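You operate a simulated robot arm through the tools that you are given. There is no shell and no other tool. Be economical: measure what you need, move in short steps, check, and stop when the job is done.

You run a simulated two-armed robot. Do the job below in one go: nothing can be reset, and whatever is moved stays where it is left.

JOB
Pick up the purple-band pipe with one hand, pass it to the other hand and put it on the top of the seals bench. Set down upright: purple-band pipe.

The check looks at the end state, three seconds after you hand in, the way a careful person would. Anything else that was tipped, shoved, dropped, spilled or broken makes it a failure. A push-on lid holds only when it is set on centred and level and pressed home; a screw cap is set on level and turned clockwise until tight.

ROBOT AND FRAMES
Two 7-joint arms with two-finger parallel grippers on one trunk, on a base that drives. Base frame: it is fixed to the floor where the robot stands at the start and does not move with it; the origin is under the middle of the robot, x ahead of it, y to its left, z up. Units: m, degrees, N and s.
The left shoulder is at the start at [0.07, 0.188, 1.105], the right one opposite. With the tool pointing down near the work surface each hand reaches from about 0.32 to 0.8 m from the robot's upright axis, wherever it stands, measured 20 degrees to its own side. Places, roughly: top of the seals bench [-2.1, 2.8, 0.8]. Payload 3.91 kg a hand.
The TCP of each hand is the grasp point between the finger pads, 0.03 m short of the fingertips. In the tool frame z runs along the fingers and y along their closing line. The gripper opens to 0.11 m. The fingers are 0.02 m wide and 0.01 m thick; the gripper's body (0.048 by 0.112 m) begins 0.055 m behind the TCP.
Orientation is told as [roll, pitch, yaw] about the base's x, y, z axes, in that order, counted from this pose: with the fingers straight down and closing along the base's y, the tool's x points along the base's -x, its y along +y and its z along -z.

CONTROLS
- The arms move only by the tool servo_tool. It takes "left_deltas", "right_deltas" or both (then of equal length, played together; a hand with none holds still); each is a list of rows, each a list of 3 entries, a list of its own where there are three numbers: the turn, a rotation vector about the tool's x, y, z in degrees, then the shift along the tool's x, y, z in cm, then the finger opening in cm, from 0 to 11. In form: [[[ax, ay, az], [dx, dy, dz], jaw], ...]. A call has 1 to 12 rows; each row shifts and turns the commanded pose from where the row before left it, along the tool's axes as they then stand. Each row takes 0.2 s and may step no farther than 0.05 m and 8.6 degrees from the row before; otherwise, or with a gripper value out of range, the whole call is refused. A pose out of reach is approached as far as the arm can. The call stops where the force on the tool passes 40 N (or 10 N more than at its start, if that is more) or the arm is blocked; 0.2 s more then pass. The fingers move at their own pace (about 0.072 m/s each) and stop on an object; they squeeze with about 26 N. The grip force told is the motor's: it shows also when the fingers shut on nothing. Time passes only in rows, and 0.2 s behind the last, so rows that do not move let the fingers close. It gives the time, the measured TCP pose, the force on the tool (base axes), the opening and the grip force at its end, in the units of the frame above (readings bear some noise), with the torque about the TCP (base axes, N m) and any sound that the robot's microphone picked up, and new pictures: "pictures" is both (left out), scene, wrist or none (wrist: the cameras of the hands that moved).
- Cameras (640 x 400 px; columns grow to the right, rows downward): "scene" is now at [0.1471, -0.0026, 1.3222]; the picture's right is [0.08, -1.00, 0.00], its down [-0.56, -0.05, -0.83] and it looks along [0.83, 0.07, -0.56] (base axes); focal length 228 px, centre (320, 200). "left" rides on the left gripper at [0.072, -0.017, -0.103] in its tool frame; the picture's right is [0.23, 0.97, 0.00], its down [-0.76, 0.18, -0.62] and it looks along [-0.61, 0.14, 0.78] (tool axes); focal length 222 px, centre (320, 200). "right" rides on the right gripper at [0.072, 0.017, -0.103] in its tool frame; the picture's right is [-0.23, 0.97, 0.00], its down [-0.76, -0.18, -0.62] and it looks along [-0.61, -0.14, 0.78] (tool axes); focal length 222 px, centre (320, 200). There is no depth. A picture from a camera that has moved, and an enlarged one, comes with that camera's place and axes in the base frame and with its lens. The place of the scene camera against the robot may be out by one fixed shift of up to 0.025 m in any direction.
- slide_trunk(by): slides the trunk up (or, below 0, down) by that many m; the arms and the scene camera ride with it, the base frame stays. It gives what a move gives, with no picture.
- roll_base(legs): drives the robot by 1 to 6 legs, each [ahead, turn to the left] in m and degrees, along the robot's own axes; the way and the turn of a leg run together, so that a leg with both is an arc; at most 1.5 m and 180 degrees a leg. The arms and the cameras ride along, it lands a little off, and it stops where it bumps. It gives what a move gives, and a new picture of the scene camera.
- turn_head(pan, tilt): turns the head with the scene camera to pan (to the left, within 86 degrees either way) and tilt (down, from -29 to 69), counted from straight ahead of the robot. It gives what a move gives, and a new picture of the scene camera.
- close_up(camera, box): a new picture of the part [left, top, right, bottom] of that camera's present view, enlarged. It takes no simulated time.
- hand_in(): hands the job in; it is judged then, once.

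Work in short steps. Places have to be worked out from the pictures, the camera data and where the tool is seen: move nearer, look again, correct. Check each grasp and each placing, and mend what went wrong. You have 120 turns and 260 pictures in all, those below and enlarged ones among them. Open the grippers and draw the arms clear of the work before you hand the job in, unless the task says otherwise; then end with one line.

The tools are called after "Emit:" as a command line: name --argument value ..., lists and objects as JSON in quotes. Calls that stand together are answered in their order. servo_tool: Moves the arms, as the interface text tells. Its arguments: {"type":"object","properties":{"left_deltas":{"type":"array","items":{"type":"array"}},"right_deltas":{"type":"array","items":{"type":"array"}},"pictures":{"type":"string","enum":["both","scene","wrist","none"]}},"required":[]} The other tools are called the same way: slide_trunk (by) slides the trunk up or down; roll_base (legs) drives the base; turn_head (pan, tilt) turns the head that bears the scene camera; close_up (camera, box) takes an enlarged picture of a part of a camera's view; hand_in () hands the job in.

At the start:

```text
time: 0.0
left_tool_pos: [0.5116, 0.375, 1.0762]
left_orientation: [0.0, 0.0, 0.0]
left_contact_force: [-0.3, 0.3, 0.7]
left_torque: [0.0, 0.02, -0.01]
left_gripper_width: 0.1103
left_grip_force: 0.0
right_tool_pos: [0.4406, -0.1202, 1.2112]
right_orientation: [0.0, 0.0, -0.1]
right_contact_force: [-0.5, 0.0, 0.2]
right_torque: [-0.01, 0.01, -0.02]
right_gripper_width: 0.1101
right_grip_force: 0.0
trunk travel left (down, up): [-0.615, 0.325]
robot x, y, heading: [0.0023, -0.0002, -0.0]
head pan, tilt: [4.7, 33.9]
```

scene: 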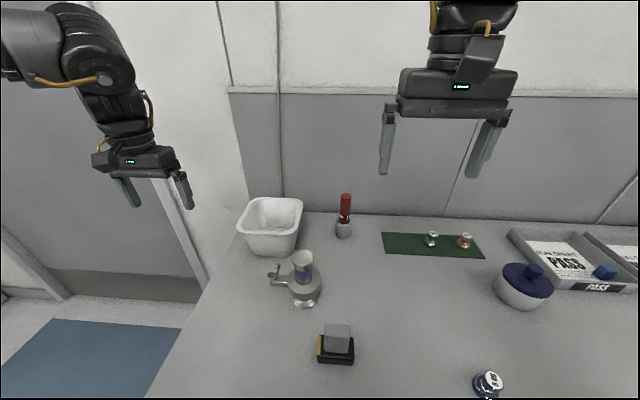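
right: 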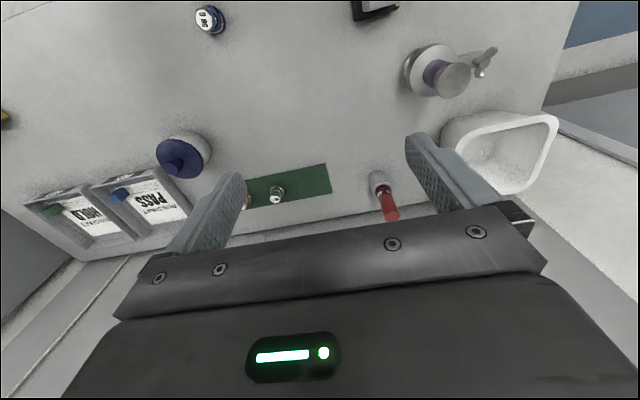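
left: 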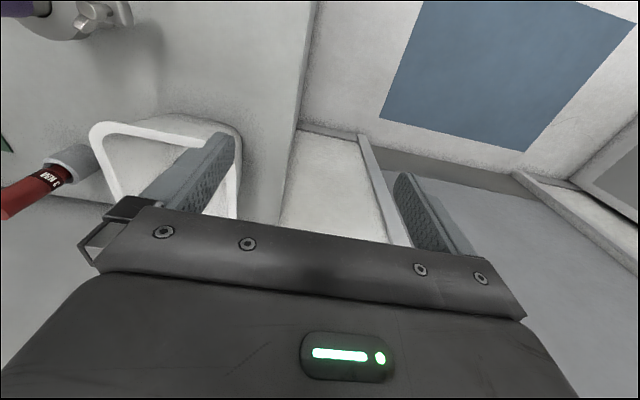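

The pipe with a purple band seems to stand in a metal fixture near scene pixel (303,270). I look closer from two cameras.

Emit:
close_up --camera "scene" --box '[230, 180, 390, 320]'

Emit:
close_up --camera "right" --box '[350, 0, 570, 140]'

```text
2.86 times, centred on (310, 250) of scene
camera zoom: at [0.1471, -0.0026, 1.3222], right [0.08, -1.0, 0.0], down [-0.56, -0.05, -0.83], along [0.83, 0.07, -0.56], focal length 653 px, centre (349, 57)
```

zoom: 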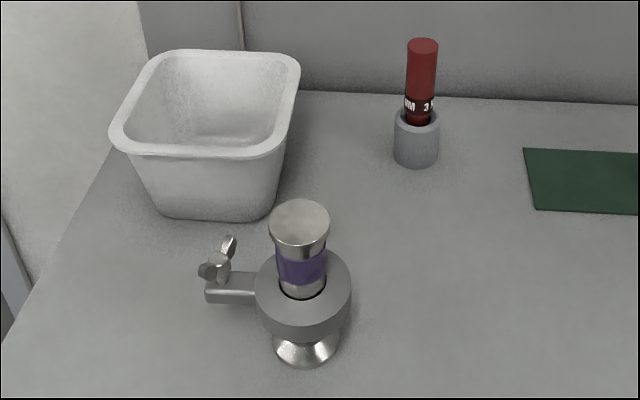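

```text
2.86 times, centred on (460, 70) of right
camera zoom: at [0.3693, -0.1027, 1.3147], right [0.23, 0.97, 0.0], down [0.76, -0.18, 0.62], along [0.61, -0.14, -0.78], focal length 635 px, centre (-80, 571)
```

zoom: 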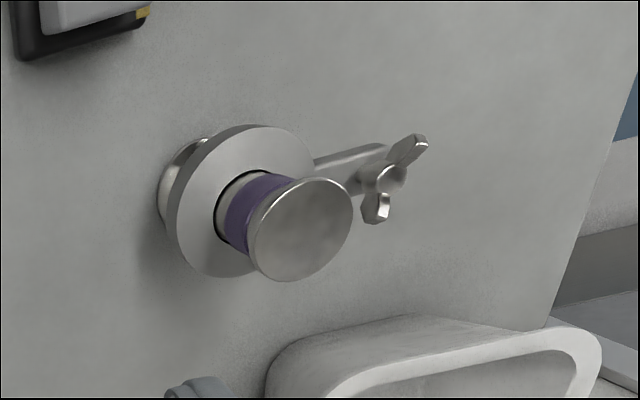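

The pipe stands at about (0.474, 0.061), from z 0.80 to about 0.96. A clamp ring sits around it at z≈0.87, with a wing nut on the +y side. I plan for the right hand to grip the band horizontally from the -y side, then the left hand to take the top flange from above. First I yaw the right hand -90° at height.

Emit:
servo_tool --right_deltas '[[[0, 0, 8.2], [0, 0, 0], 11], [[0, 0, 8.2], [0, 0, 0], 11], [[0, 0, 8.2], [0, 0, 0], 11], [[0, 0, 8.2], [0, 0, 0], 11], [[0, 0, 8.2], [0, 0, 0], 11], [[0, 0, 8.2], [0, 0, 0], 11], [[0, 0, 8.2], [0, 0, 0], 11], [[0, 0, 8.2], [0, 0, 0], 11], [[0, 0, 8.2], [0, 0, 0], 11], [[0, 0, 8.2], [0, 0, 0], 11], [[0, 0, 8], [0, 0, 0], 11]]' --pictures "none"

```text
time: 2.4
left_tool_pos: [0.511, 0.3749, 1.0761]
left_orientation: [0.0, 0.0, 0.0]
left_contact_force: [0.4, -0.4, -0.2]
left_torque: [0.01, 0.0, -0.03]
left_gripper_width: 0.1102
left_grip_force: 0.1
right_tool_pos: [0.4405, -0.1185, 1.2108]
right_orientation: [0.0, 0.0, -90.4]
right_contact_force: [-0.1, 0.1, 0.3]
right_torque: [0.01, -0.01, 0.03]
right_gripper_width: 0.11
right_grip_force: 0.0
trunk travel left (down, up): [-0.615, 0.325]
robot x, y, heading: [-0.0017, 0.0008, -0.2]
head pan, tilt: [4.7, 33.9]
```

The yaw worked. Next I shift 6 cm in -y and tilt the fingers up towards +y.

Emit:
servo_tool --right_deltas '[[[0, 0, 0], [-3, 0, 0], 11], [[0, 0, 0], [-3, 0, 0], 11], [[0, 8.4, 0], [0, 0, 0], 11], [[0, 8.4, 0], [0, 0, 0], 11], [[0, 8.4, 0], [0, 0, 0], 11], [[0, 8.4, 0], [0, 0, 0], 11], [[0, 8.4, 0], [0, 0, 0], 11], [[0, 8.4, 0], [0, 0, 0], 11], [[0, 8.4, 0], [0, 0, 0], 11], [[0, 8.4, 0], [0, 0, 0], 11], [[0, 8.4, 0], [0, 0, 0], 11]]'

```text
time: 4.8
left_tool_pos: [0.5099, 0.3738, 1.0768]
left_orientation: [0.1, 0.0, 0.0]
left_contact_force: [0.8, 0.6, -0.3]
left_torque: [0.0, 0.03, 0.03]
left_gripper_width: 0.1098
left_grip_force: 0.1
right_tool_pos: [0.4404, -0.1805, 1.2113]
right_orientation: [0.2, 75.8, -90.1]
right_contact_force: [-0.7, 1.2, 0.2]
right_torque: [0.03, 0.01, 0.0]
right_gripper_width: 0.1097
right_grip_force: 0.0
trunk travel left (down, up): [-0.615, 0.325]
robot x, y, heading: [-0.0016, -0.0011, 0.1]
head pan, tilt: [4.7, 33.9]
camera scene: at [0.1475, -0.004, 1.3222], right [0.08, -1.0, 0.0], down [-0.56, -0.04, -0.83], along [0.83, 0.07, -0.56], focal length 228 px, centre (320, 200)
camera right: at [0.4578, -0.2639, 1.3076], right [0.97, -0.06, -0.22], down [-0.18, -0.79, -0.59], along [-0.14, 0.61, -0.78], focal length 222 px, centre (320, 200)
```

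scene: 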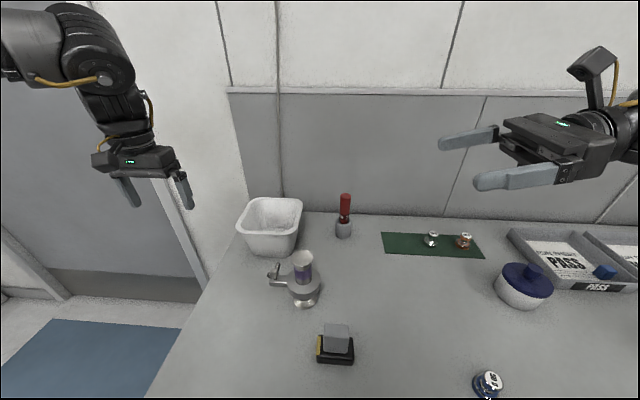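
right: 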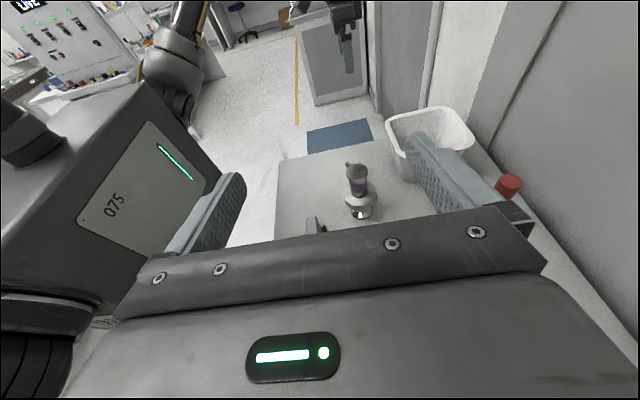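

The arm reaches this pose well. I finish levelling the hand, align x with the pipe, go down to z≈1.0 and look again.

Emit:
servo_tool --right_deltas '[[[0, 7, 0], [0, 0, 0], 11], [[0, 7.2, 0], [0, 0, 0], 11], [[0, 0, 0], [-4, 1.7, 0], 11], [[0, 0, 0], [-4, 1.7, 0], 11], [[0, 0, 0], [-4, 0, 0], 11], [[0, 0, 0], [-4, 0, 0], 11], [[0, 0, 0], [-4, 0, 0], 11]]'

Emit:
close_up --camera "right" --box '[220, 80, 460, 240]'

```text
time: 6.4
left_tool_pos: [0.5112, 0.3748, 1.0758]
left_orientation: [0.1, 0.0, 0.0]
left_contact_force: [-0.2, -0.1, -0.9]
left_torque: [0.02, -0.03, 0.02]
left_gripper_width: 0.11
left_grip_force: 0.0
right_tool_pos: [0.4776, -0.1844, 1.0127]
right_orientation: [15.7, 89.8, -74.5]
right_contact_force: [-0.4, -0.3, -0.5]
right_torque: [-0.01, 0.0, 0.03]
right_gripper_width: 0.11
right_grip_force: 0.1
trunk travel left (down, up): [-0.615, 0.325]
robot x, y, heading: [-0.0002, 0.0007, -0.1]
head pan, tilt: [4.7, 33.9]
camera scene: at [0.1475, -0.0034, 1.3222], right [0.08, -1.0, 0.0], down [-0.56, -0.04, -0.83], along [0.83, 0.07, -0.56], focal length 228 px, centre (320, 200)
camera right: at [0.4954, -0.2878, 1.0854], right [0.97, 0.0, -0.23], down [-0.18, -0.62, -0.76], along [-0.14, 0.78, -0.61], focal length 222 px, centre (320, 200)
```

scene: 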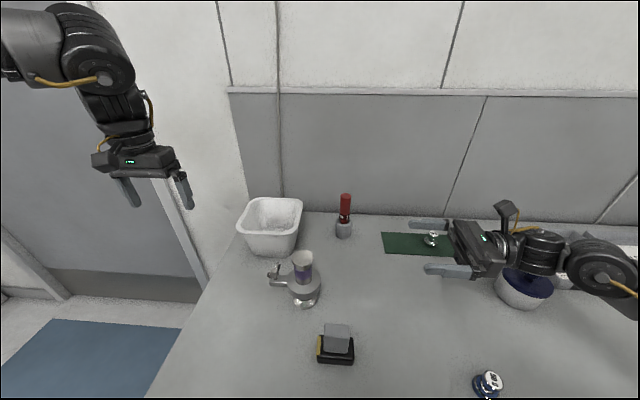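
right: 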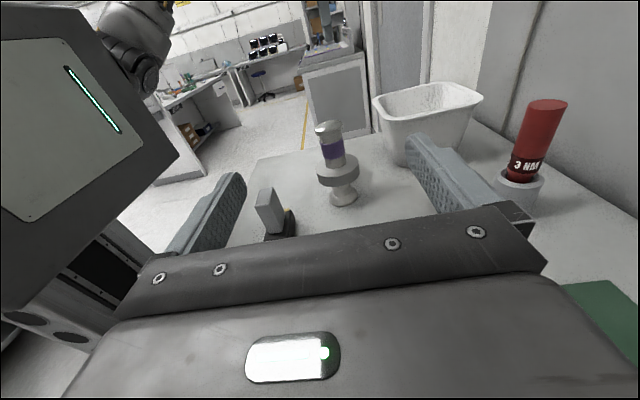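

```text
2.50 times, centred on (340, 160) of right
camera zoom: at [0.4954, -0.2878, 1.0854], right [0.97, 0.0, -0.23], down [-0.18, -0.62, -0.76], along [-0.14, 0.78, -0.61], focal length 555 px, centre (270, 300)
```

zoom: 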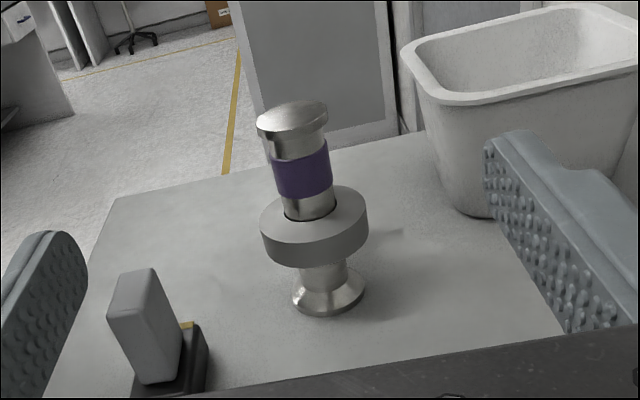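

The band centre is near (0.479, ~0.065, 0.915). A block standing at about (0.365,-0.01) stays clear if I keep this heading. I advance at this height to y≈-0.06, then go down to the band level.

Emit:
servo_tool --right_deltas '[[[0, 0, 0], [0, 0, 4], 10], [[0, 0, 0], [0, 0, 4], 10], [[0, 0, 0], [0, 0, 4], 9], [[0, 0, 0], [-3.3, 0, 0], 9], [[0, 0, 0], [-3.3, 0, 0], 9], [[0, 0, 0], [-3.2, 0, 0], 9]]'

Emit:
close_up --camera "scene" --box '[240, 200, 480, 350]'

```text
time: 7.8
left_tool_pos: [0.5102, 0.3748, 1.0764]
left_orientation: [-0.1, 0.0, 0.0]
left_contact_force: [0.1, 0.4, -0.6]
left_torque: [-0.01, 0.04, 0.0]
left_gripper_width: 0.1102
left_grip_force: 0.1
right_tool_pos: [0.475, -0.0608, 0.9137]
right_orientation: [3.0, 89.8, -87.1]
right_contact_force: [0.2, -1.2, -0.2]
right_torque: [-0.01, -0.03, 0.01]
right_gripper_width: 0.0901
right_grip_force: 0.2
trunk travel left (down, up): [-0.615, 0.325]
robot x, y, heading: [-0.0013, -0.0033, 0.1]
head pan, tilt: [4.7, 33.9]
camera scene: at [0.1475, -0.0028, 1.3222], right [0.08, -1.0, 0.0], down [-0.56, -0.05, -0.83], along [0.83, 0.07, -0.56], focal length 228 px, centre (320, 200)
camera right: at [0.4922, -0.1644, 0.9864], right [0.97, 0.0, -0.23], down [-0.18, -0.63, -0.76], along [-0.14, 0.78, -0.61], focal length 222 px, centre (320, 200)
```

scene: 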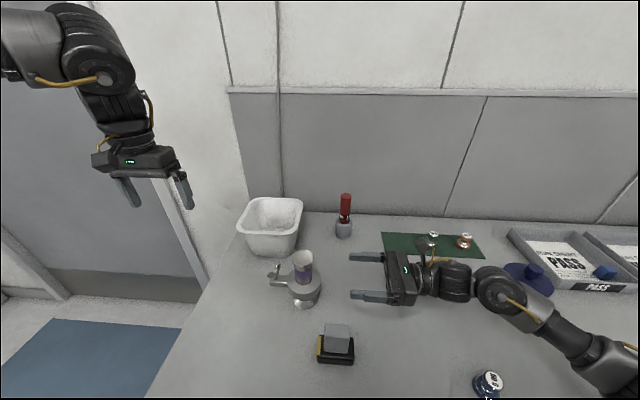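
right: 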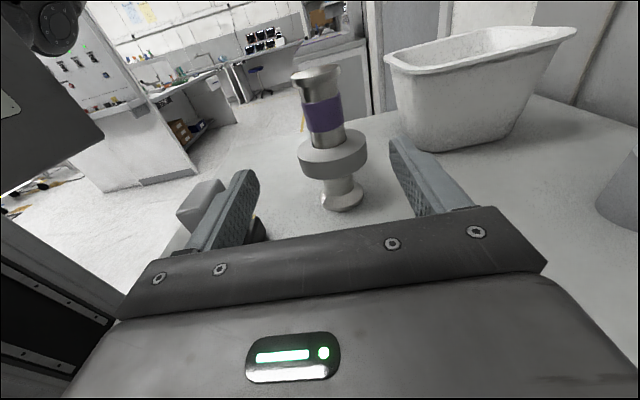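

```text
2.67 times, centred on (360, 275) of scene
camera zoom: at [0.1475, -0.0028, 1.3222], right [0.08, -1.0, 0.0], down [-0.56, -0.05, -0.83], along [0.83, 0.07, -0.56], focal length 609 px, centre (213, 0)
```

zoom: 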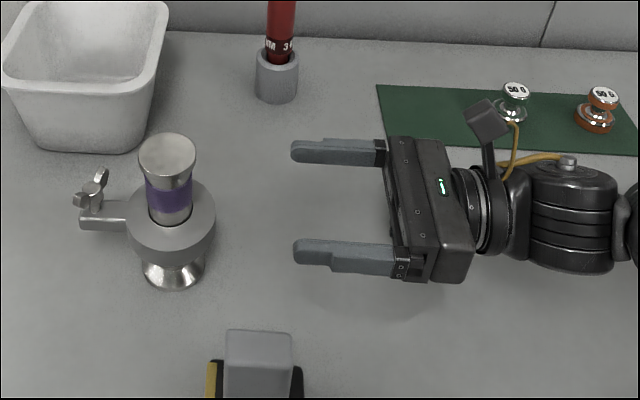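

By parallax the band is at (0.480, 0.062, 0.916). I advance 12 cm so the band sits at the TCP, without closing yet.

Emit:
servo_tool --right_deltas '[[[0, 0, 0], [0.1, 0.3, 3], 8.5], [[0, 0, 0], [0, 0.2, 3], 8.5], [[0, 0, 0], [0, 0, 3], 8.5], [[0, 0, 0], [0, 0, 2.8], 8.5]]'

Emit:
close_up --camera "scene" --box '[230, 200, 430, 325]'

```text
time: 8.8
left_tool_pos: [0.5106, 0.3758, 1.0754]
left_orientation: [0.0, 0.0, 0.0]
left_contact_force: [0.1, 0.2, 0.1]
left_torque: [0.0, 0.0, 0.0]
left_gripper_width: 0.1099
left_grip_force: 0.1
right_tool_pos: [0.4838, 0.0577, 0.9144]
right_orientation: [8.4, 89.9, -81.7]
right_contact_force: [-0.1, -0.4, -0.9]
right_torque: [-0.02, 0.02, 0.03]
right_gripper_width: 0.0851
right_grip_force: 0.0
trunk travel left (down, up): [-0.615, 0.325]
robot x, y, heading: [0.002, -0.0003, -0.1]
head pan, tilt: [4.7, 33.9]
camera scene: at [0.1474, -0.0014, 1.3221], right [0.08, -1.0, 0.0], down [-0.56, -0.05, -0.83], along [0.83, 0.07, -0.56], focal length 228 px, centre (320, 200)
camera right: at [0.5009, -0.0463, 0.9878], right [0.97, 0.0, -0.23], down [-0.18, -0.63, -0.76], along [-0.14, 0.78, -0.61], focal length 222 px, centre (320, 200)
```

scene: 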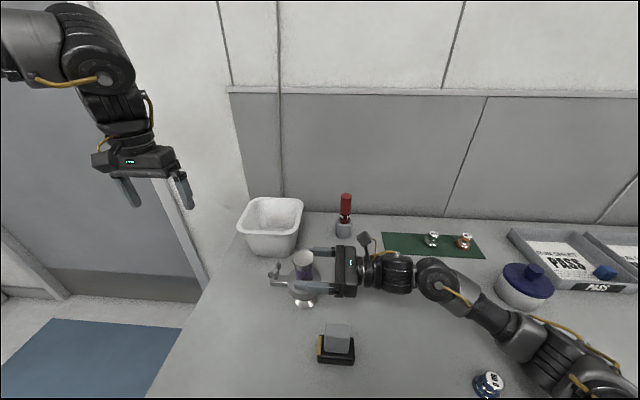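
right: 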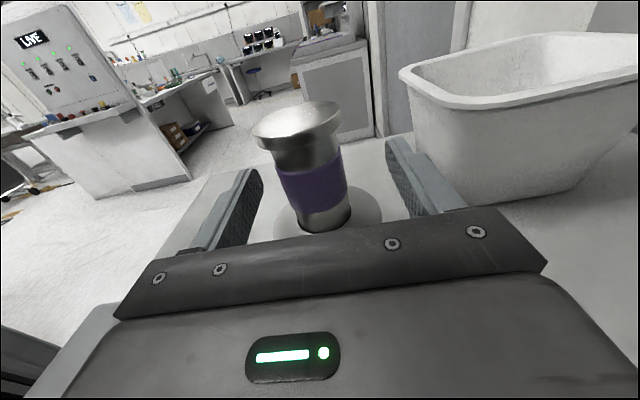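

```text
3.20 times, centred on (330, 262) of scene
camera zoom: at [0.1474, -0.0014, 1.3221], right [0.08, -1.0, 0.0], down [-0.56, -0.05, -0.83], along [0.83, 0.07, -0.56], focal length 731 px, centre (288, 0)
```

zoom: 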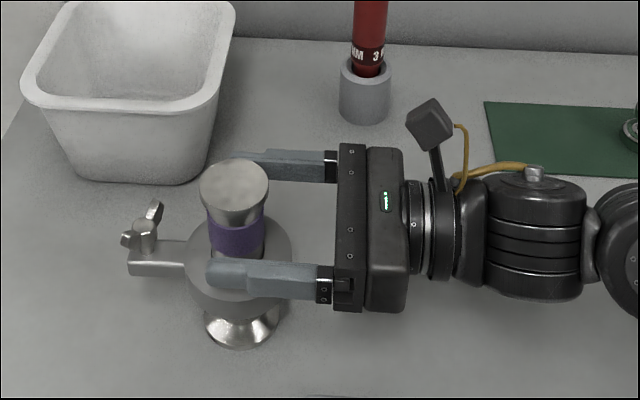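

The pipe sits between the fingers, offset by about 3–4 mm. I nudge over, close on the band and let it settle.

Emit:
servo_tool --right_deltas '[[[0, 0, 0], [0.1, -0.35, 0.4], 8], [[0, 0, 0], [0, 0, 0], 6], [[0, 0, 0], [0, 0, 0], 5], [[0, 0, 0], [0, 0, 0], 4.2], [[0, 0, 0], [0, 0, 0], 3.6], [[0, 0, 0], [0, 0, 0], 2], [[0, 0, 0], [0, 0, 0], 2]]'

Emit:
close_up --camera "scene" --box '[230, 200, 430, 325]'

```text
time: 10.4
left_tool_pos: [0.5104, 0.3746, 1.0758]
left_orientation: [0.0, 0.0, 0.0]
left_contact_force: [-0.4, -0.6, -0.2]
left_torque: [-0.04, -0.02, 0.02]
left_gripper_width: 0.1102
left_grip_force: 0.0
right_tool_pos: [0.4793, 0.0609, 0.9169]
right_orientation: [9.4, 89.8, -80.7]
right_contact_force: [-0.2, 1.0, 0.2]
right_torque: [0.12, 0.05, 0.03]
right_gripper_width: 0.0366
right_grip_force: 26.2
trunk travel left (down, up): [-0.615, 0.325]
robot x, y, heading: [0.002, 0.0026, 0.1]
head pan, tilt: [4.7, 33.9]
camera scene: at [0.1471, -0.0025, 1.3222], right [0.08, -1.0, 0.0], down [-0.56, -0.05, -0.83], along [0.83, 0.07, -0.56], focal length 228 px, centre (320, 200)
camera right: at [0.4962, -0.043, 0.9888], right [0.97, 0.0, -0.23], down [-0.18, -0.63, -0.76], along [-0.14, 0.78, -0.61], focal length 222 px, centre (320, 200)
```

scene: 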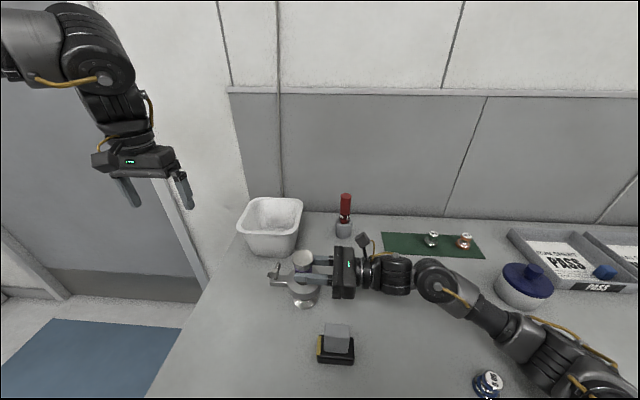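
right: 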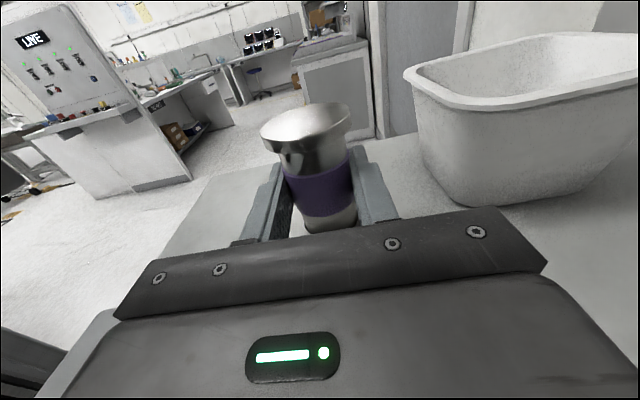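

```text
3.20 times, centred on (330, 262) of scene
camera zoom: at [0.1471, -0.0025, 1.3222], right [0.08, -1.0, 0.0], down [-0.56, -0.05, -0.83], along [0.83, 0.07, -0.56], focal length 731 px, centre (288, 0)
```

zoom: 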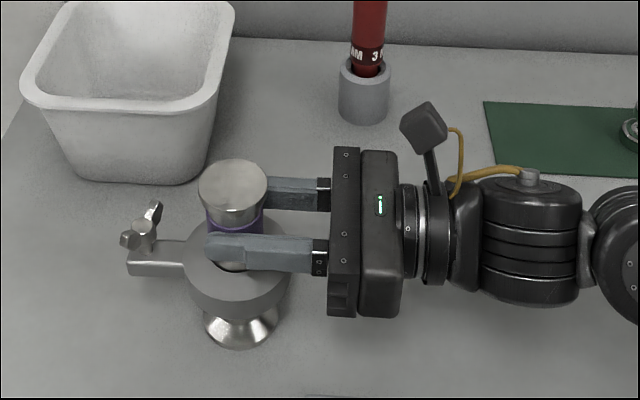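

The band is gripped (opening 0.0366 m, 26 N). I lift 3 cm and check that the whole pipe with its ring comes along.

Emit:
servo_tool --right_deltas '[[[0, 0, 0], [0.5, 0, 0], 2], [[0, 0, 0], [0.5, 0, 0], 2], [[0, 0, 0], [1, 0, 0], 2], [[0, 0, 0], [1, 0, 0], 2]]' --pictures "none"

Emit:
close_up --camera "scene" --box '[230, 200, 430, 325]'

```text
time: 11.4
left_tool_pos: [0.5113, 0.3743, 1.0751]
left_orientation: [0.1, 0.0, 0.0]
left_contact_force: [-0.1, 0.5, -0.7]
left_torque: [0.01, -0.02, 0.0]
left_gripper_width: 0.1101
left_grip_force: 0.1
right_tool_pos: [0.4766, 0.0618, 0.9437]
right_orientation: [2.5, 89.8, -87.6]
right_contact_force: [0.6, 0.8, -3.9]
right_torque: [-0.04, -0.01, 0.02]
right_gripper_width: 0.0368
right_grip_force: 25.9
trunk travel left (down, up): [-0.615, 0.325]
robot x, y, heading: [-0.002, -0.0016, 0.0]
head pan, tilt: [4.7, 33.9]
```

```text
3.20 times, centred on (330, 262) of scene
camera zoom: at [0.1473, -0.0025, 1.3221], right [0.08, -1.0, 0.0], down [-0.56, -0.05, -0.83], along [0.83, 0.07, -0.56], focal length 731 px, centre (288, 0)
```

zoom: 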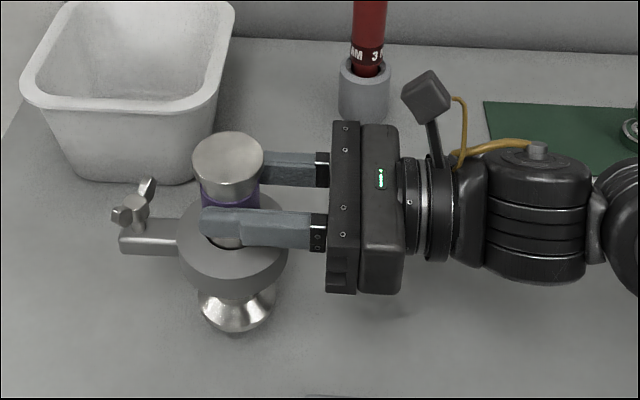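

The whole pipe and ring came up, about 0.4 kg. I raise it to z≈1.05 and also bring the left hand up and most of the way over, staying high.

Emit:
servo_tool --right_deltas '[[[0, 0, 0], [2, 0, 0], 2], [[0, 0, 0], [2, 0, 0], 2], [[0, 0, 0], [2, 0, 0], 2], [[0, 0, 0], [2, 0, 0], 2], [[0, 0, 0], [2, 0, 0], 2], [[0, 0, 0], [0.6, 0, 0], 2], [[0, 0, 0], [0, 0, 0], 2], [[0, 0, 0], [0, 0, 0], 2], [[0, 0, 0], [0, 0, 0], 2]]' --left_deltas '[[[0, 0, 0], [0, 0, -4], 9], [[0, 0, 0], [0, 0, -4], 8], [[0, 0, 0], [0, 0, -4], 7], [[0, 0, 0], [0, 0, -4], 6.5], [[0, 0, 0], [0.6, -4, -2], 6.5], [[0, 0, 0], [0.6, -4, 0], 6.5], [[0, 0, 0], [0.6, -4, 0], 6.5], [[0, 0, 0], [0.6, -4, 0], 6.5], [[0, 0, 0], [0.6, -4, 0], 6.5]]'

```text
time: 13.4
left_tool_pos: [0.4639, 0.1509, 1.2207]
left_orientation: [0.1, 0.0, 0.0]
left_contact_force: [0.3, 0.4, -0.2]
left_torque: [0.03, 0.01, -0.01]
left_gripper_width: 0.0651
left_grip_force: 0.0
left hand out of reach, approached as far as the arm can: row 3, 4
right_tool_pos: [0.4743, 0.0609, 1.0509]
right_orientation: [7.2, 89.9, -82.8]
right_contact_force: [0.3, -0.2, -4.1]
right_torque: [-0.1, 0.03, 0.03]
right_gripper_width: 0.0369
right_grip_force: 25.9
trunk travel left (down, up): [-0.615, 0.325]
robot x, y, heading: [-0.0007, 0.0029, -0.0]
head pan, tilt: [4.7, 33.9]
camera scene: at [0.1473, -0.0041, 1.3222], right [0.08, -1.0, 0.0], down [-0.56, -0.04, -0.83], along [0.83, 0.07, -0.56], focal length 228 px, centre (320, 200)
camera right: at [0.4922, -0.043, 1.1231], right [0.97, 0.0, -0.23], down [-0.18, -0.62, -0.76], along [-0.14, 0.78, -0.61], focal length 222 px, centre (320, 200)
camera left: at [0.3916, 0.1337, 1.3234], right [-0.23, 0.97, 0.0], down [0.76, 0.18, 0.62], along [0.61, 0.14, -0.78], focal length 222 px, centre (320, 200)
```

scene: 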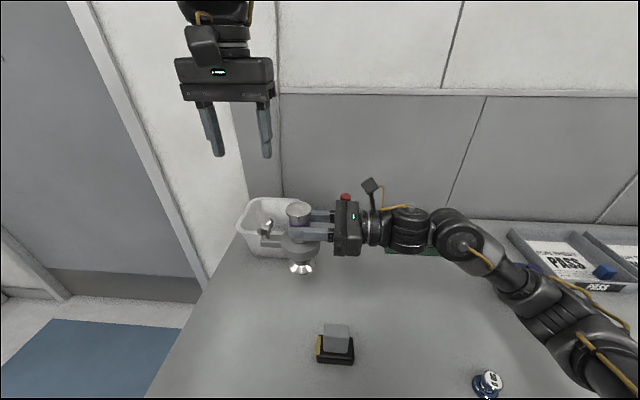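
right: 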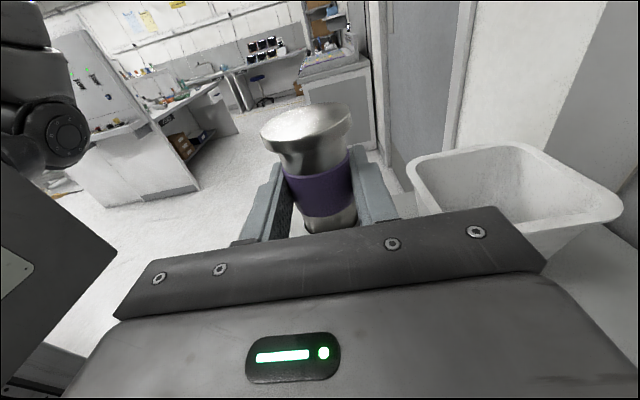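
left: 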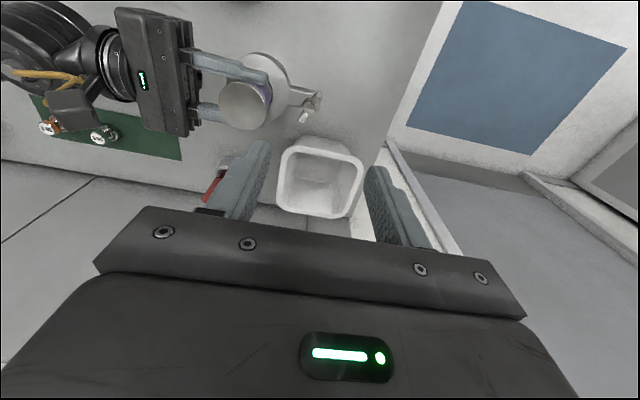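

By the left camera the flange top is near (0.471, 0.07, 1.095). I bring the left hand above it, still 9 cm clear, and measure again.

Emit:
servo_tool --left_deltas '[[[0, 0, 0], [-0.3, -2.7, 0], 6.5], [[0, 0, 0], [-0.3, -2.7, 0], 6.5], [[0, 0, 0], [-0.2, -2.6, 0], 6.5]]'

Emit:
close_up --camera "scene" --box '[200, 60, 440, 300]'

```text
time: 14.2
left_tool_pos: [0.4725, 0.0705, 1.2197]
left_orientation: [0.0, 0.0, -0.1]
left_contact_force: [-0.3, -0.3, 0.9]
left_torque: [0.04, 0.04, -0.01]
left_gripper_width: 0.0651
left_grip_force: 0.0
right_tool_pos: [0.4756, 0.0599, 1.049]
right_orientation: [-1.3, 90.0, -91.4]
right_contact_force: [-0.2, -0.1, -3.6]
right_torque: [-0.08, 0.03, 0.0]
right_gripper_width: 0.0367
right_grip_force: 26.4
trunk travel left (down, up): [-0.615, 0.325]
robot x, y, heading: [0.0023, -0.0016, -0.1]
head pan, tilt: [4.7, 33.9]
camera scene: at [0.1476, -0.0041, 1.3221], right [0.08, -1.0, 0.0], down [-0.56, -0.04, -0.83], along [0.83, 0.07, -0.56], focal length 228 px, centre (320, 200)
camera left: at [0.4011, 0.0528, 1.3225], right [-0.23, 0.97, 0.0], down [0.76, 0.18, 0.62], along [0.61, 0.14, -0.78], focal length 222 px, centre (320, 200)
```

scene: 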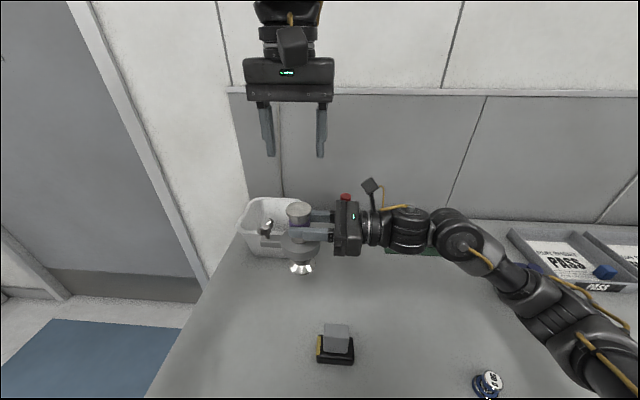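
left: 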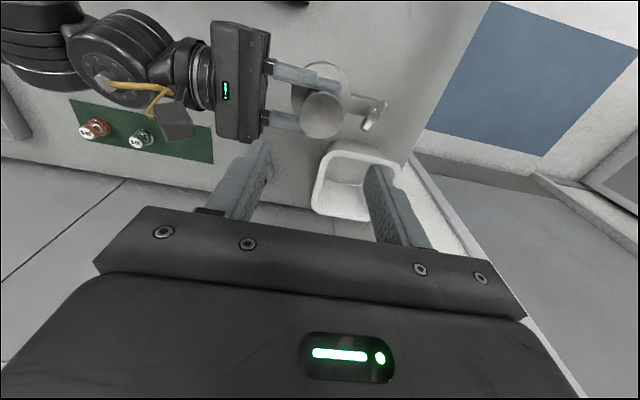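

```text
1.67 times, centred on (320, 180) of scene
camera zoom: at [0.1476, -0.0041, 1.3221], right [0.08, -1.0, 0.0], down [-0.56, -0.04, -0.83], along [0.83, 0.07, -0.56], focal length 381 px, centre (320, 233)
```

zoom: 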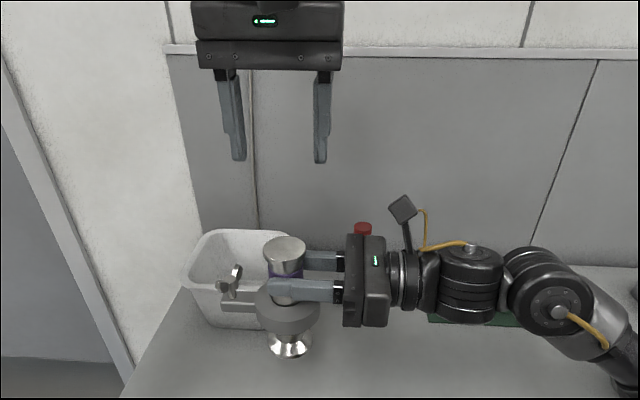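

Calibrating the scene camera against the left hand puts the flange at (0.4705, 0.0715), top z≈1.095, almost exactly under the left TCP. I go down 9 cm and check.

Emit:
servo_tool --left_deltas '[[[0, 0, 0], [0.2, 0.1, 3], 6.5], [[0, 0, 0], [0, 0, 3], 6.5], [[0, 0, 0], [0, 0, 3], 6.5]]' --pictures "wrist"

Emit:
close_up --camera "scene" --box '[220, 130, 400, 270]'

Emit:
close_up --camera "right" --box '[200, 0, 440, 240]'

```text
time: 15.0
left_tool_pos: [0.4729, 0.0739, 1.1292]
left_orientation: [0.0, -0.1, -0.1]
left_contact_force: [0.0, 0.4, 0.0]
left_torque: [0.0, 0.04, 0.01]
left_gripper_width: 0.0647
left_grip_force: 0.1
right_tool_pos: [0.4774, 0.0616, 1.0501]
right_orientation: [-11.5, 89.7, -101.8]
right_contact_force: [-0.1, 1.0, -3.9]
right_torque: [-0.09, 0.01, 0.03]
right_gripper_width: 0.0365
right_grip_force: 25.7
trunk travel left (down, up): [-0.615, 0.325]
robot x, y, heading: [0.0046, -0.0016, 0.1]
head pan, tilt: [4.7, 33.9]
camera left: at [0.4023, 0.0567, 1.2316], right [-0.23, 0.97, 0.0], down [0.76, 0.18, 0.62], along [0.61, 0.14, -0.78], focal length 222 px, centre (320, 200)
```

left: 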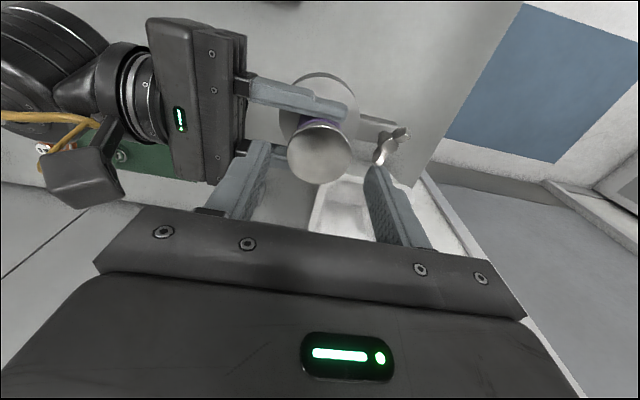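

```text
2.86 times, centred on (310, 200) of scene
camera zoom: at [0.1486, -0.0021, 1.322], right [0.08, -1.0, 0.0], down [-0.56, -0.05, -0.83], along [0.83, 0.07, -0.56], focal length 653 px, centre (349, 200)
```

zoom: 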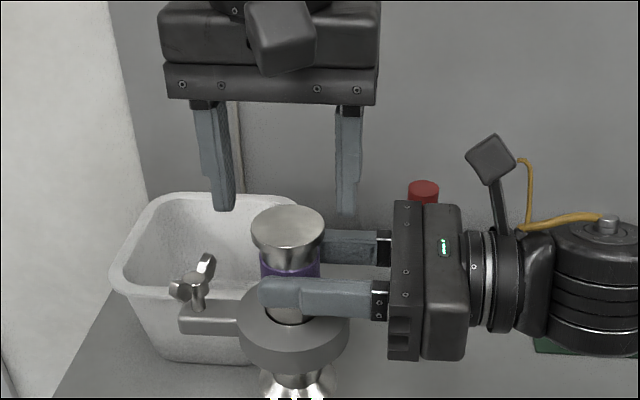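

```text
1.67 times, centred on (320, 120) of right
camera zoom: at [0.4933, -0.0414, 1.1226], right [0.97, 0.0, -0.23], down [-0.18, -0.63, -0.76], along [-0.14, 0.78, -0.61], focal length 370 px, centre (320, 333)
```

zoom: 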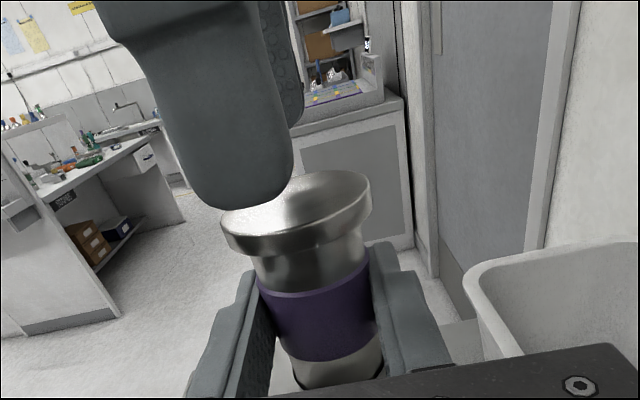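

The hand is centred to within about 3 mm, and the left fingers will straddle the flange clear of the right hand. I go down the last 3.5 cm.

Emit:
servo_tool --left_deltas '[[[0, 0, 0], [0.1, -0.2, 1.2], 6.5], [[0, 0, 0], [0, 0, 1.2], 6.5], [[0, 0, 0], [0, 0, 1.1], 6.5]]' --pictures "wrist"

Emit:
close_up --camera "scene" --box '[220, 130, 400, 270]'

Emit:
close_up --camera "right" --box '[200, 0, 440, 240]'

```text
time: 15.8
left_tool_pos: [0.478, 0.0742, 1.1021]
left_orientation: [0.0, 0.1, -0.2]
left_contact_force: [0.3, 1.1, 0.1]
left_torque: [-0.01, 0.01, -0.04]
left_gripper_width: 0.0649
left_grip_force: 0.2
left hand out of reach, approached as far as the arm can: row 2, 3
right_tool_pos: [0.4746, 0.0617, 1.0504]
right_orientation: [-1.0, 89.8, -91.1]
right_contact_force: [-0.7, 0.5, -3.0]
right_torque: [-0.1, 0.01, 0.0]
right_gripper_width: 0.0368
right_grip_force: 25.7
trunk travel left (down, up): [-0.615, 0.325]
robot x, y, heading: [0.0019, 0.0007, -0.2]
head pan, tilt: [4.7, 33.9]
camera left: at [0.4068, 0.0562, 1.2036], right [-0.23, 0.97, 0.0], down [0.76, 0.18, 0.62], along [0.6, 0.14, -0.78], focal length 222 px, centre (320, 200)
```

left: 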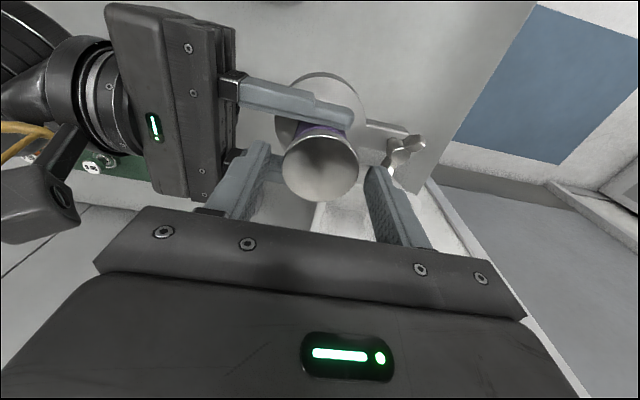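

```text
2.86 times, centred on (310, 200) of scene
camera zoom: at [0.1477, -0.0029, 1.3221], right [0.08, -1.0, 0.0], down [-0.56, -0.05, -0.83], along [0.83, 0.07, -0.56], focal length 653 px, centre (349, 200)
```

zoom: 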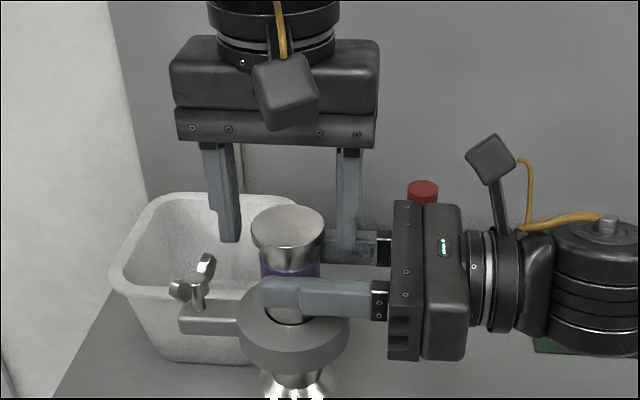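

```text
1.67 times, centred on (320, 120) of right
camera zoom: at [0.4926, -0.042, 1.1229], right [0.97, 0.0, -0.23], down [-0.18, -0.63, -0.76], along [-0.14, 0.78, -0.61], focal length 370 px, centre (320, 333)
```

zoom: 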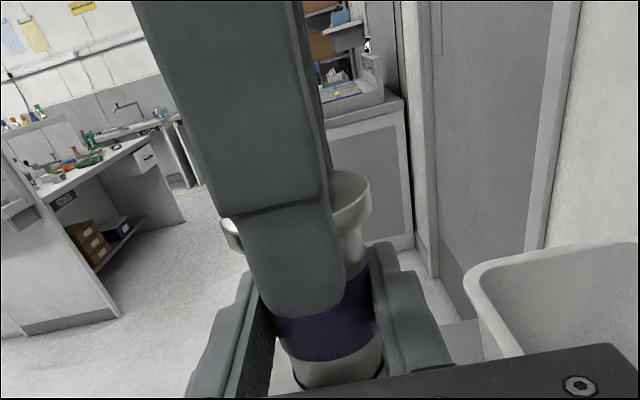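

The left arm reached its limit at z≈1.102, but the lateral alignment is good. I raise the right hand 0.7 cm to seat the flange deeper, then close the left hand.

Emit:
servo_tool --right_deltas '[[[0, 0, 0], [0.4, 0, 0], 2], [[0, 0, 0], [0.3, 0, 0], 2], [[0, 0, 0], [0, 0, 0], 2], [[0, 0, 0], [0, 0, 0], 2], [[0, 0, 0], [0, 0, 0], 2], [[0, 0, 0], [0, 0, 0], 2], [[0, 0, 0], [0, 0, 0], 2]]' --left_deltas '[[[0, 0, 0], [0, 0, 0], 6.5], [[0, 0, 0], [0, 0, 0], 6.5], [[0, 0, 0], [0, 0, 0], 5.2], [[0, 0, 0], [0, 0, 0], 4.6], [[0, 0, 0], [0, 0, 0], 4], [[0, 0, 0], [0, 0, 0], 2.5], [[0, 0, 0], [0, 0, 0], 2.5]]' --pictures "wrist"

Emit:
close_up --camera "scene" --box '[220, 130, 400, 270]'

```text
time: 17.4
left_tool_pos: [0.4785, 0.0735, 1.101]
left_orientation: [0.0, 0.1, -0.2]
left_contact_force: [-0.4, -5.8, 0.0]
left_torque: [-0.42, 0.01, -0.12]
left_gripper_width: 0.0371
left_grip_force: 26.1
right_tool_pos: [0.476, 0.0611, 1.0566]
right_orientation: [3.3, 89.8, -86.8]
right_contact_force: [0.8, 6.0, -3.3]
right_torque: [0.09, 0.0, 0.1]
right_gripper_width: 0.0366
right_grip_force: 25.9
trunk travel left (down, up): [-0.615, 0.325]
robot x, y, heading: [-0.0014, -0.001, 0.1]
head pan, tilt: [4.7, 33.9]
camera right: at [0.4935, -0.0422, 1.1299], right [0.97, 0.0, -0.23], down [-0.18, -0.63, -0.76], along [-0.14, 0.78, -0.61], focal length 222 px, centre (320, 200)
camera left: at [0.4065, 0.0561, 1.2038], right [-0.22, 0.97, 0.0], down [0.76, 0.18, 0.62], along [0.61, 0.14, -0.78], focal length 222 px, centre (320, 200)
```

right: 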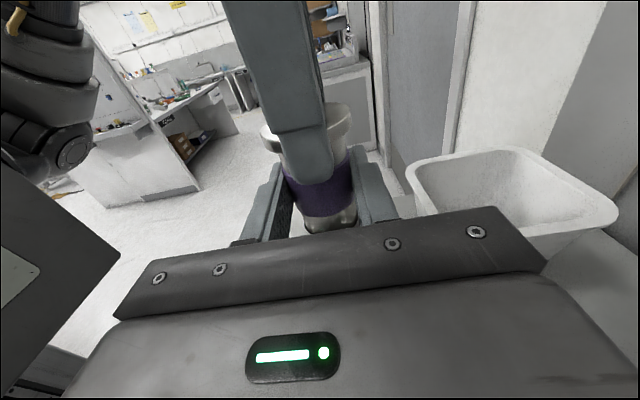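
left: 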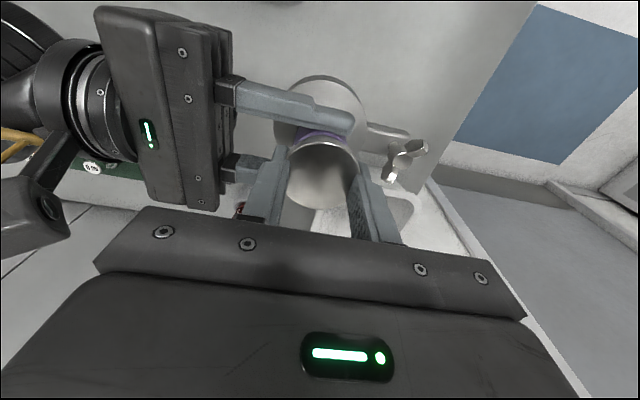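

```text
2.86 times, centred on (310, 200) of scene
camera zoom: at [0.1475, -0.0028, 1.3221], right [0.08, -1.0, 0.0], down [-0.56, -0.05, -0.83], along [0.83, 0.07, -0.56], focal length 653 px, centre (349, 200)
```

zoom: 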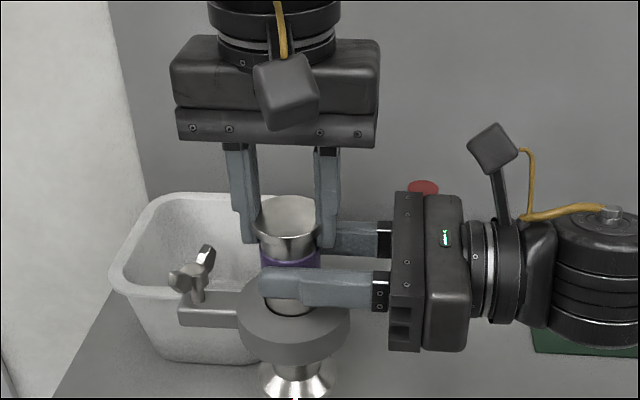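

The left hand is holding (26 N, opening 0.0371 m), with the flange well inside the pads. I open the right hand and watch whether the pipe stays.

Emit:
servo_tool --right_deltas '[[[0, 0, 0], [0, 0, 0], 4], [[0, 0, 0], [0, 0, 0], 5], [[0, 0, 0], [0, 0, 0], 6.5], [[0, 0, 0], [0, 0, 0], 8], [[0, 0, 0], [0, 0, 0], 8.5]]' --left_deltas '[[[0, 0, 0], [0, 0, 0], 2.5], [[0, 0, 0], [0, 0, 0], 2.5], [[0, 0, 0], [0, 0, 0], 2.5], [[0, 0, 0], [0, 0, 0], 2.5], [[0, 0, 0], [0, 0, 0], 2.5]]' --pictures "wrist"

Emit:
close_up --camera "scene" --box '[220, 130, 400, 270]'

```text
time: 18.6
left_tool_pos: [0.4783, 0.0744, 1.1018]
left_orientation: [0.0, 0.1, -0.1]
left_contact_force: [0.0, 0.8, 0.0]
left_torque: [0.0, -0.01, 0.01]
left_gripper_width: 0.0373
left_grip_force: 26.4
right_tool_pos: [0.4755, 0.0611, 1.0574]
right_orientation: [2.1, 89.9, -88.1]
right_contact_force: [-0.3, 0.5, 0.1]
right_torque: [-0.01, 0.02, 0.0]
right_gripper_width: 0.0851
right_grip_force: 0.1
trunk travel left (down, up): [-0.615, 0.325]
robot x, y, heading: [0.0005, -0.0001, 0.1]
head pan, tilt: [4.7, 33.9]
camera right: at [0.4936, -0.0424, 1.1299], right [0.97, 0.0, -0.23], down [-0.18, -0.63, -0.76], along [-0.14, 0.78, -0.61], focal length 222 px, centre (320, 200)
camera left: at [0.4066, 0.0564, 1.2037], right [-0.23, 0.97, 0.0], down [0.76, 0.18, 0.62], along [0.61, 0.14, -0.78], focal length 222 px, centre (320, 200)
```

right: 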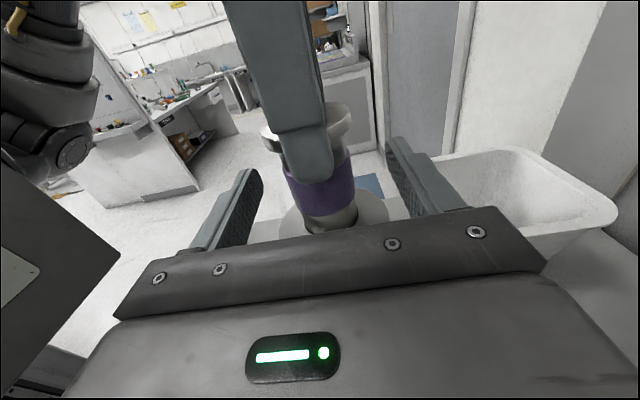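
left: 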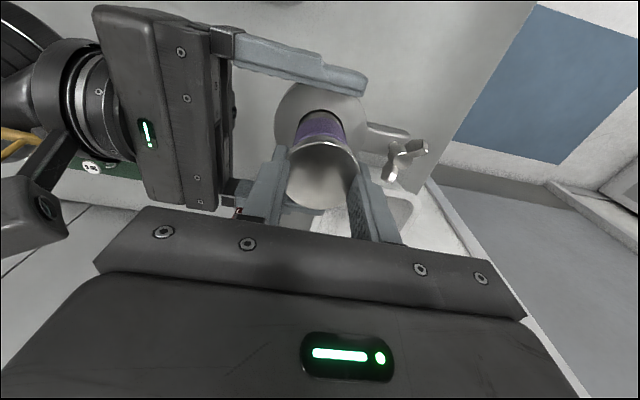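

```text
2.86 times, centred on (310, 200) of scene
camera zoom: at [0.1475, -0.0028, 1.3221], right [0.08, -1.0, 0.0], down [-0.56, -0.05, -0.83], along [0.83, 0.07, -0.56], focal length 653 px, centre (349, 200)
```

zoom: 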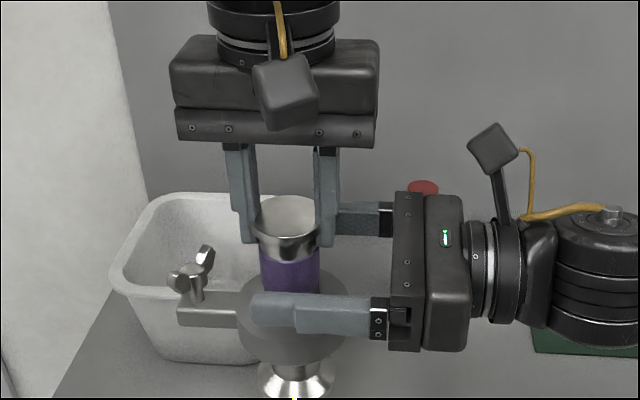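

The pipe hangs upright in the left hand. I back the right hand straight out along -y and check the pipe again.

Emit:
servo_tool --right_deltas '[[[0, 0, 0], [0, 0, -2], 8.5], [[0, 0, 0], [0, 0, -4], 8.5], [[0, 0, 0], [0, 0, -4], 8.5], [[0, 0, 0], [0, 0, -4], 8.5], [[0, 0, 0], [0, 0, -4], 8.5]]' --left_deltas '[[[0, 0, 0], [0, 0, 0], 2.5], [[0, 0, 0], [0, 0, 0], 2.5], [[0, 0, 0], [0, 0, 0], 2.5], [[0, 0, 0], [0, 0, 0], 2.5], [[0, 0, 0], [0, 0, -1], 2.5]]' --pictures "both"

Emit:
close_up --camera "right" --box '[200, 0, 440, 240]'

```text
time: 19.8
left_tool_pos: [0.4762, 0.0727, 1.1106]
left_orientation: [0.0, 0.0, 0.0]
left_contact_force: [-0.4, -0.6, -3.4]
left_torque: [-0.04, -0.01, 0.01]
left_gripper_width: 0.0373
left_grip_force: 25.9
right_tool_pos: [0.4767, -0.1216, 1.06]
right_orientation: [25.6, 89.9, -64.6]
right_contact_force: [-0.4, -0.1, 0.6]
right_torque: [0.01, 0.0, 0.0]
right_gripper_width: 0.0849
right_grip_force: 0.1
trunk travel left (down, up): [-0.615, 0.325]
robot x, y, heading: [-0.0001, 0.0006, -0.2]
head pan, tilt: [4.7, 33.9]
camera scene: at [0.1463, -0.0047, 1.3223], right [0.08, -1.0, 0.0], down [-0.56, -0.04, -0.83], along [0.83, 0.07, -0.56], focal length 228 px, centre (320, 200)
camera right: at [0.4937, -0.2249, 1.1314], right [0.97, 0.0, -0.23], down [-0.18, -0.62, -0.76], along [-0.14, 0.78, -0.61], focal length 222 px, centre (320, 200)
camera left: at [0.4055, 0.0539, 1.2133], right [-0.23, 0.97, 0.0], down [0.76, 0.18, 0.62], along [0.61, 0.14, -0.78], focal length 222 px, centre (320, 200)
```

scene: 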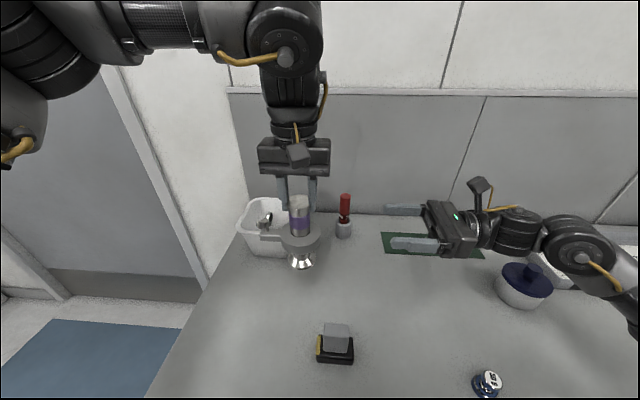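
right: 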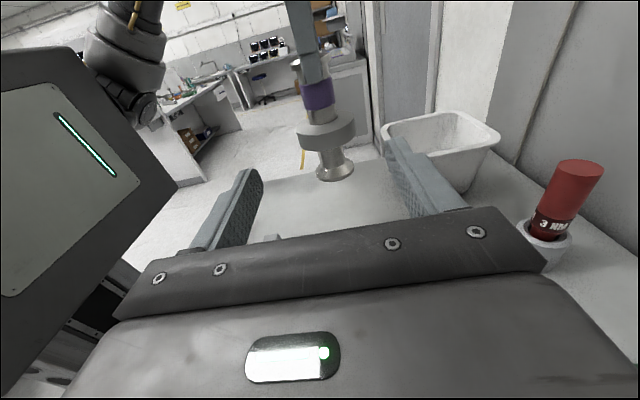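
left: 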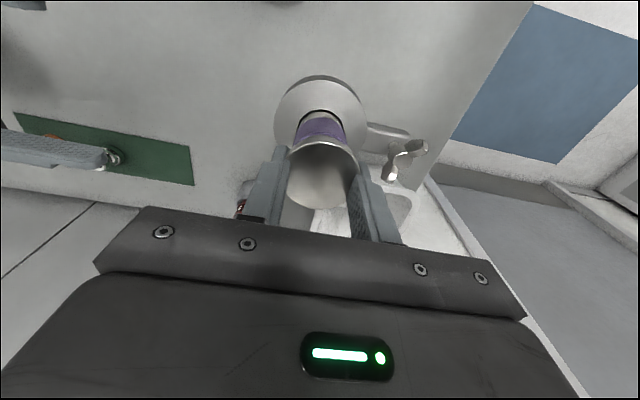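

```text
1.67 times, centred on (320, 120) of right
camera zoom: at [0.4937, -0.2249, 1.1314], right [0.97, 0.0, -0.23], down [-0.18, -0.62, -0.76], along [-0.14, 0.78, -0.61], focal length 370 px, centre (320, 333)
```

zoom: 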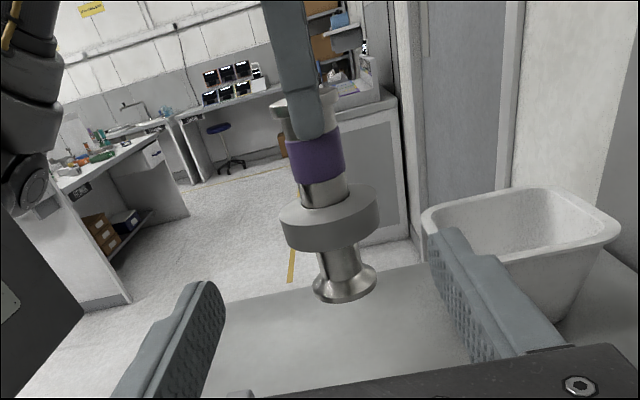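

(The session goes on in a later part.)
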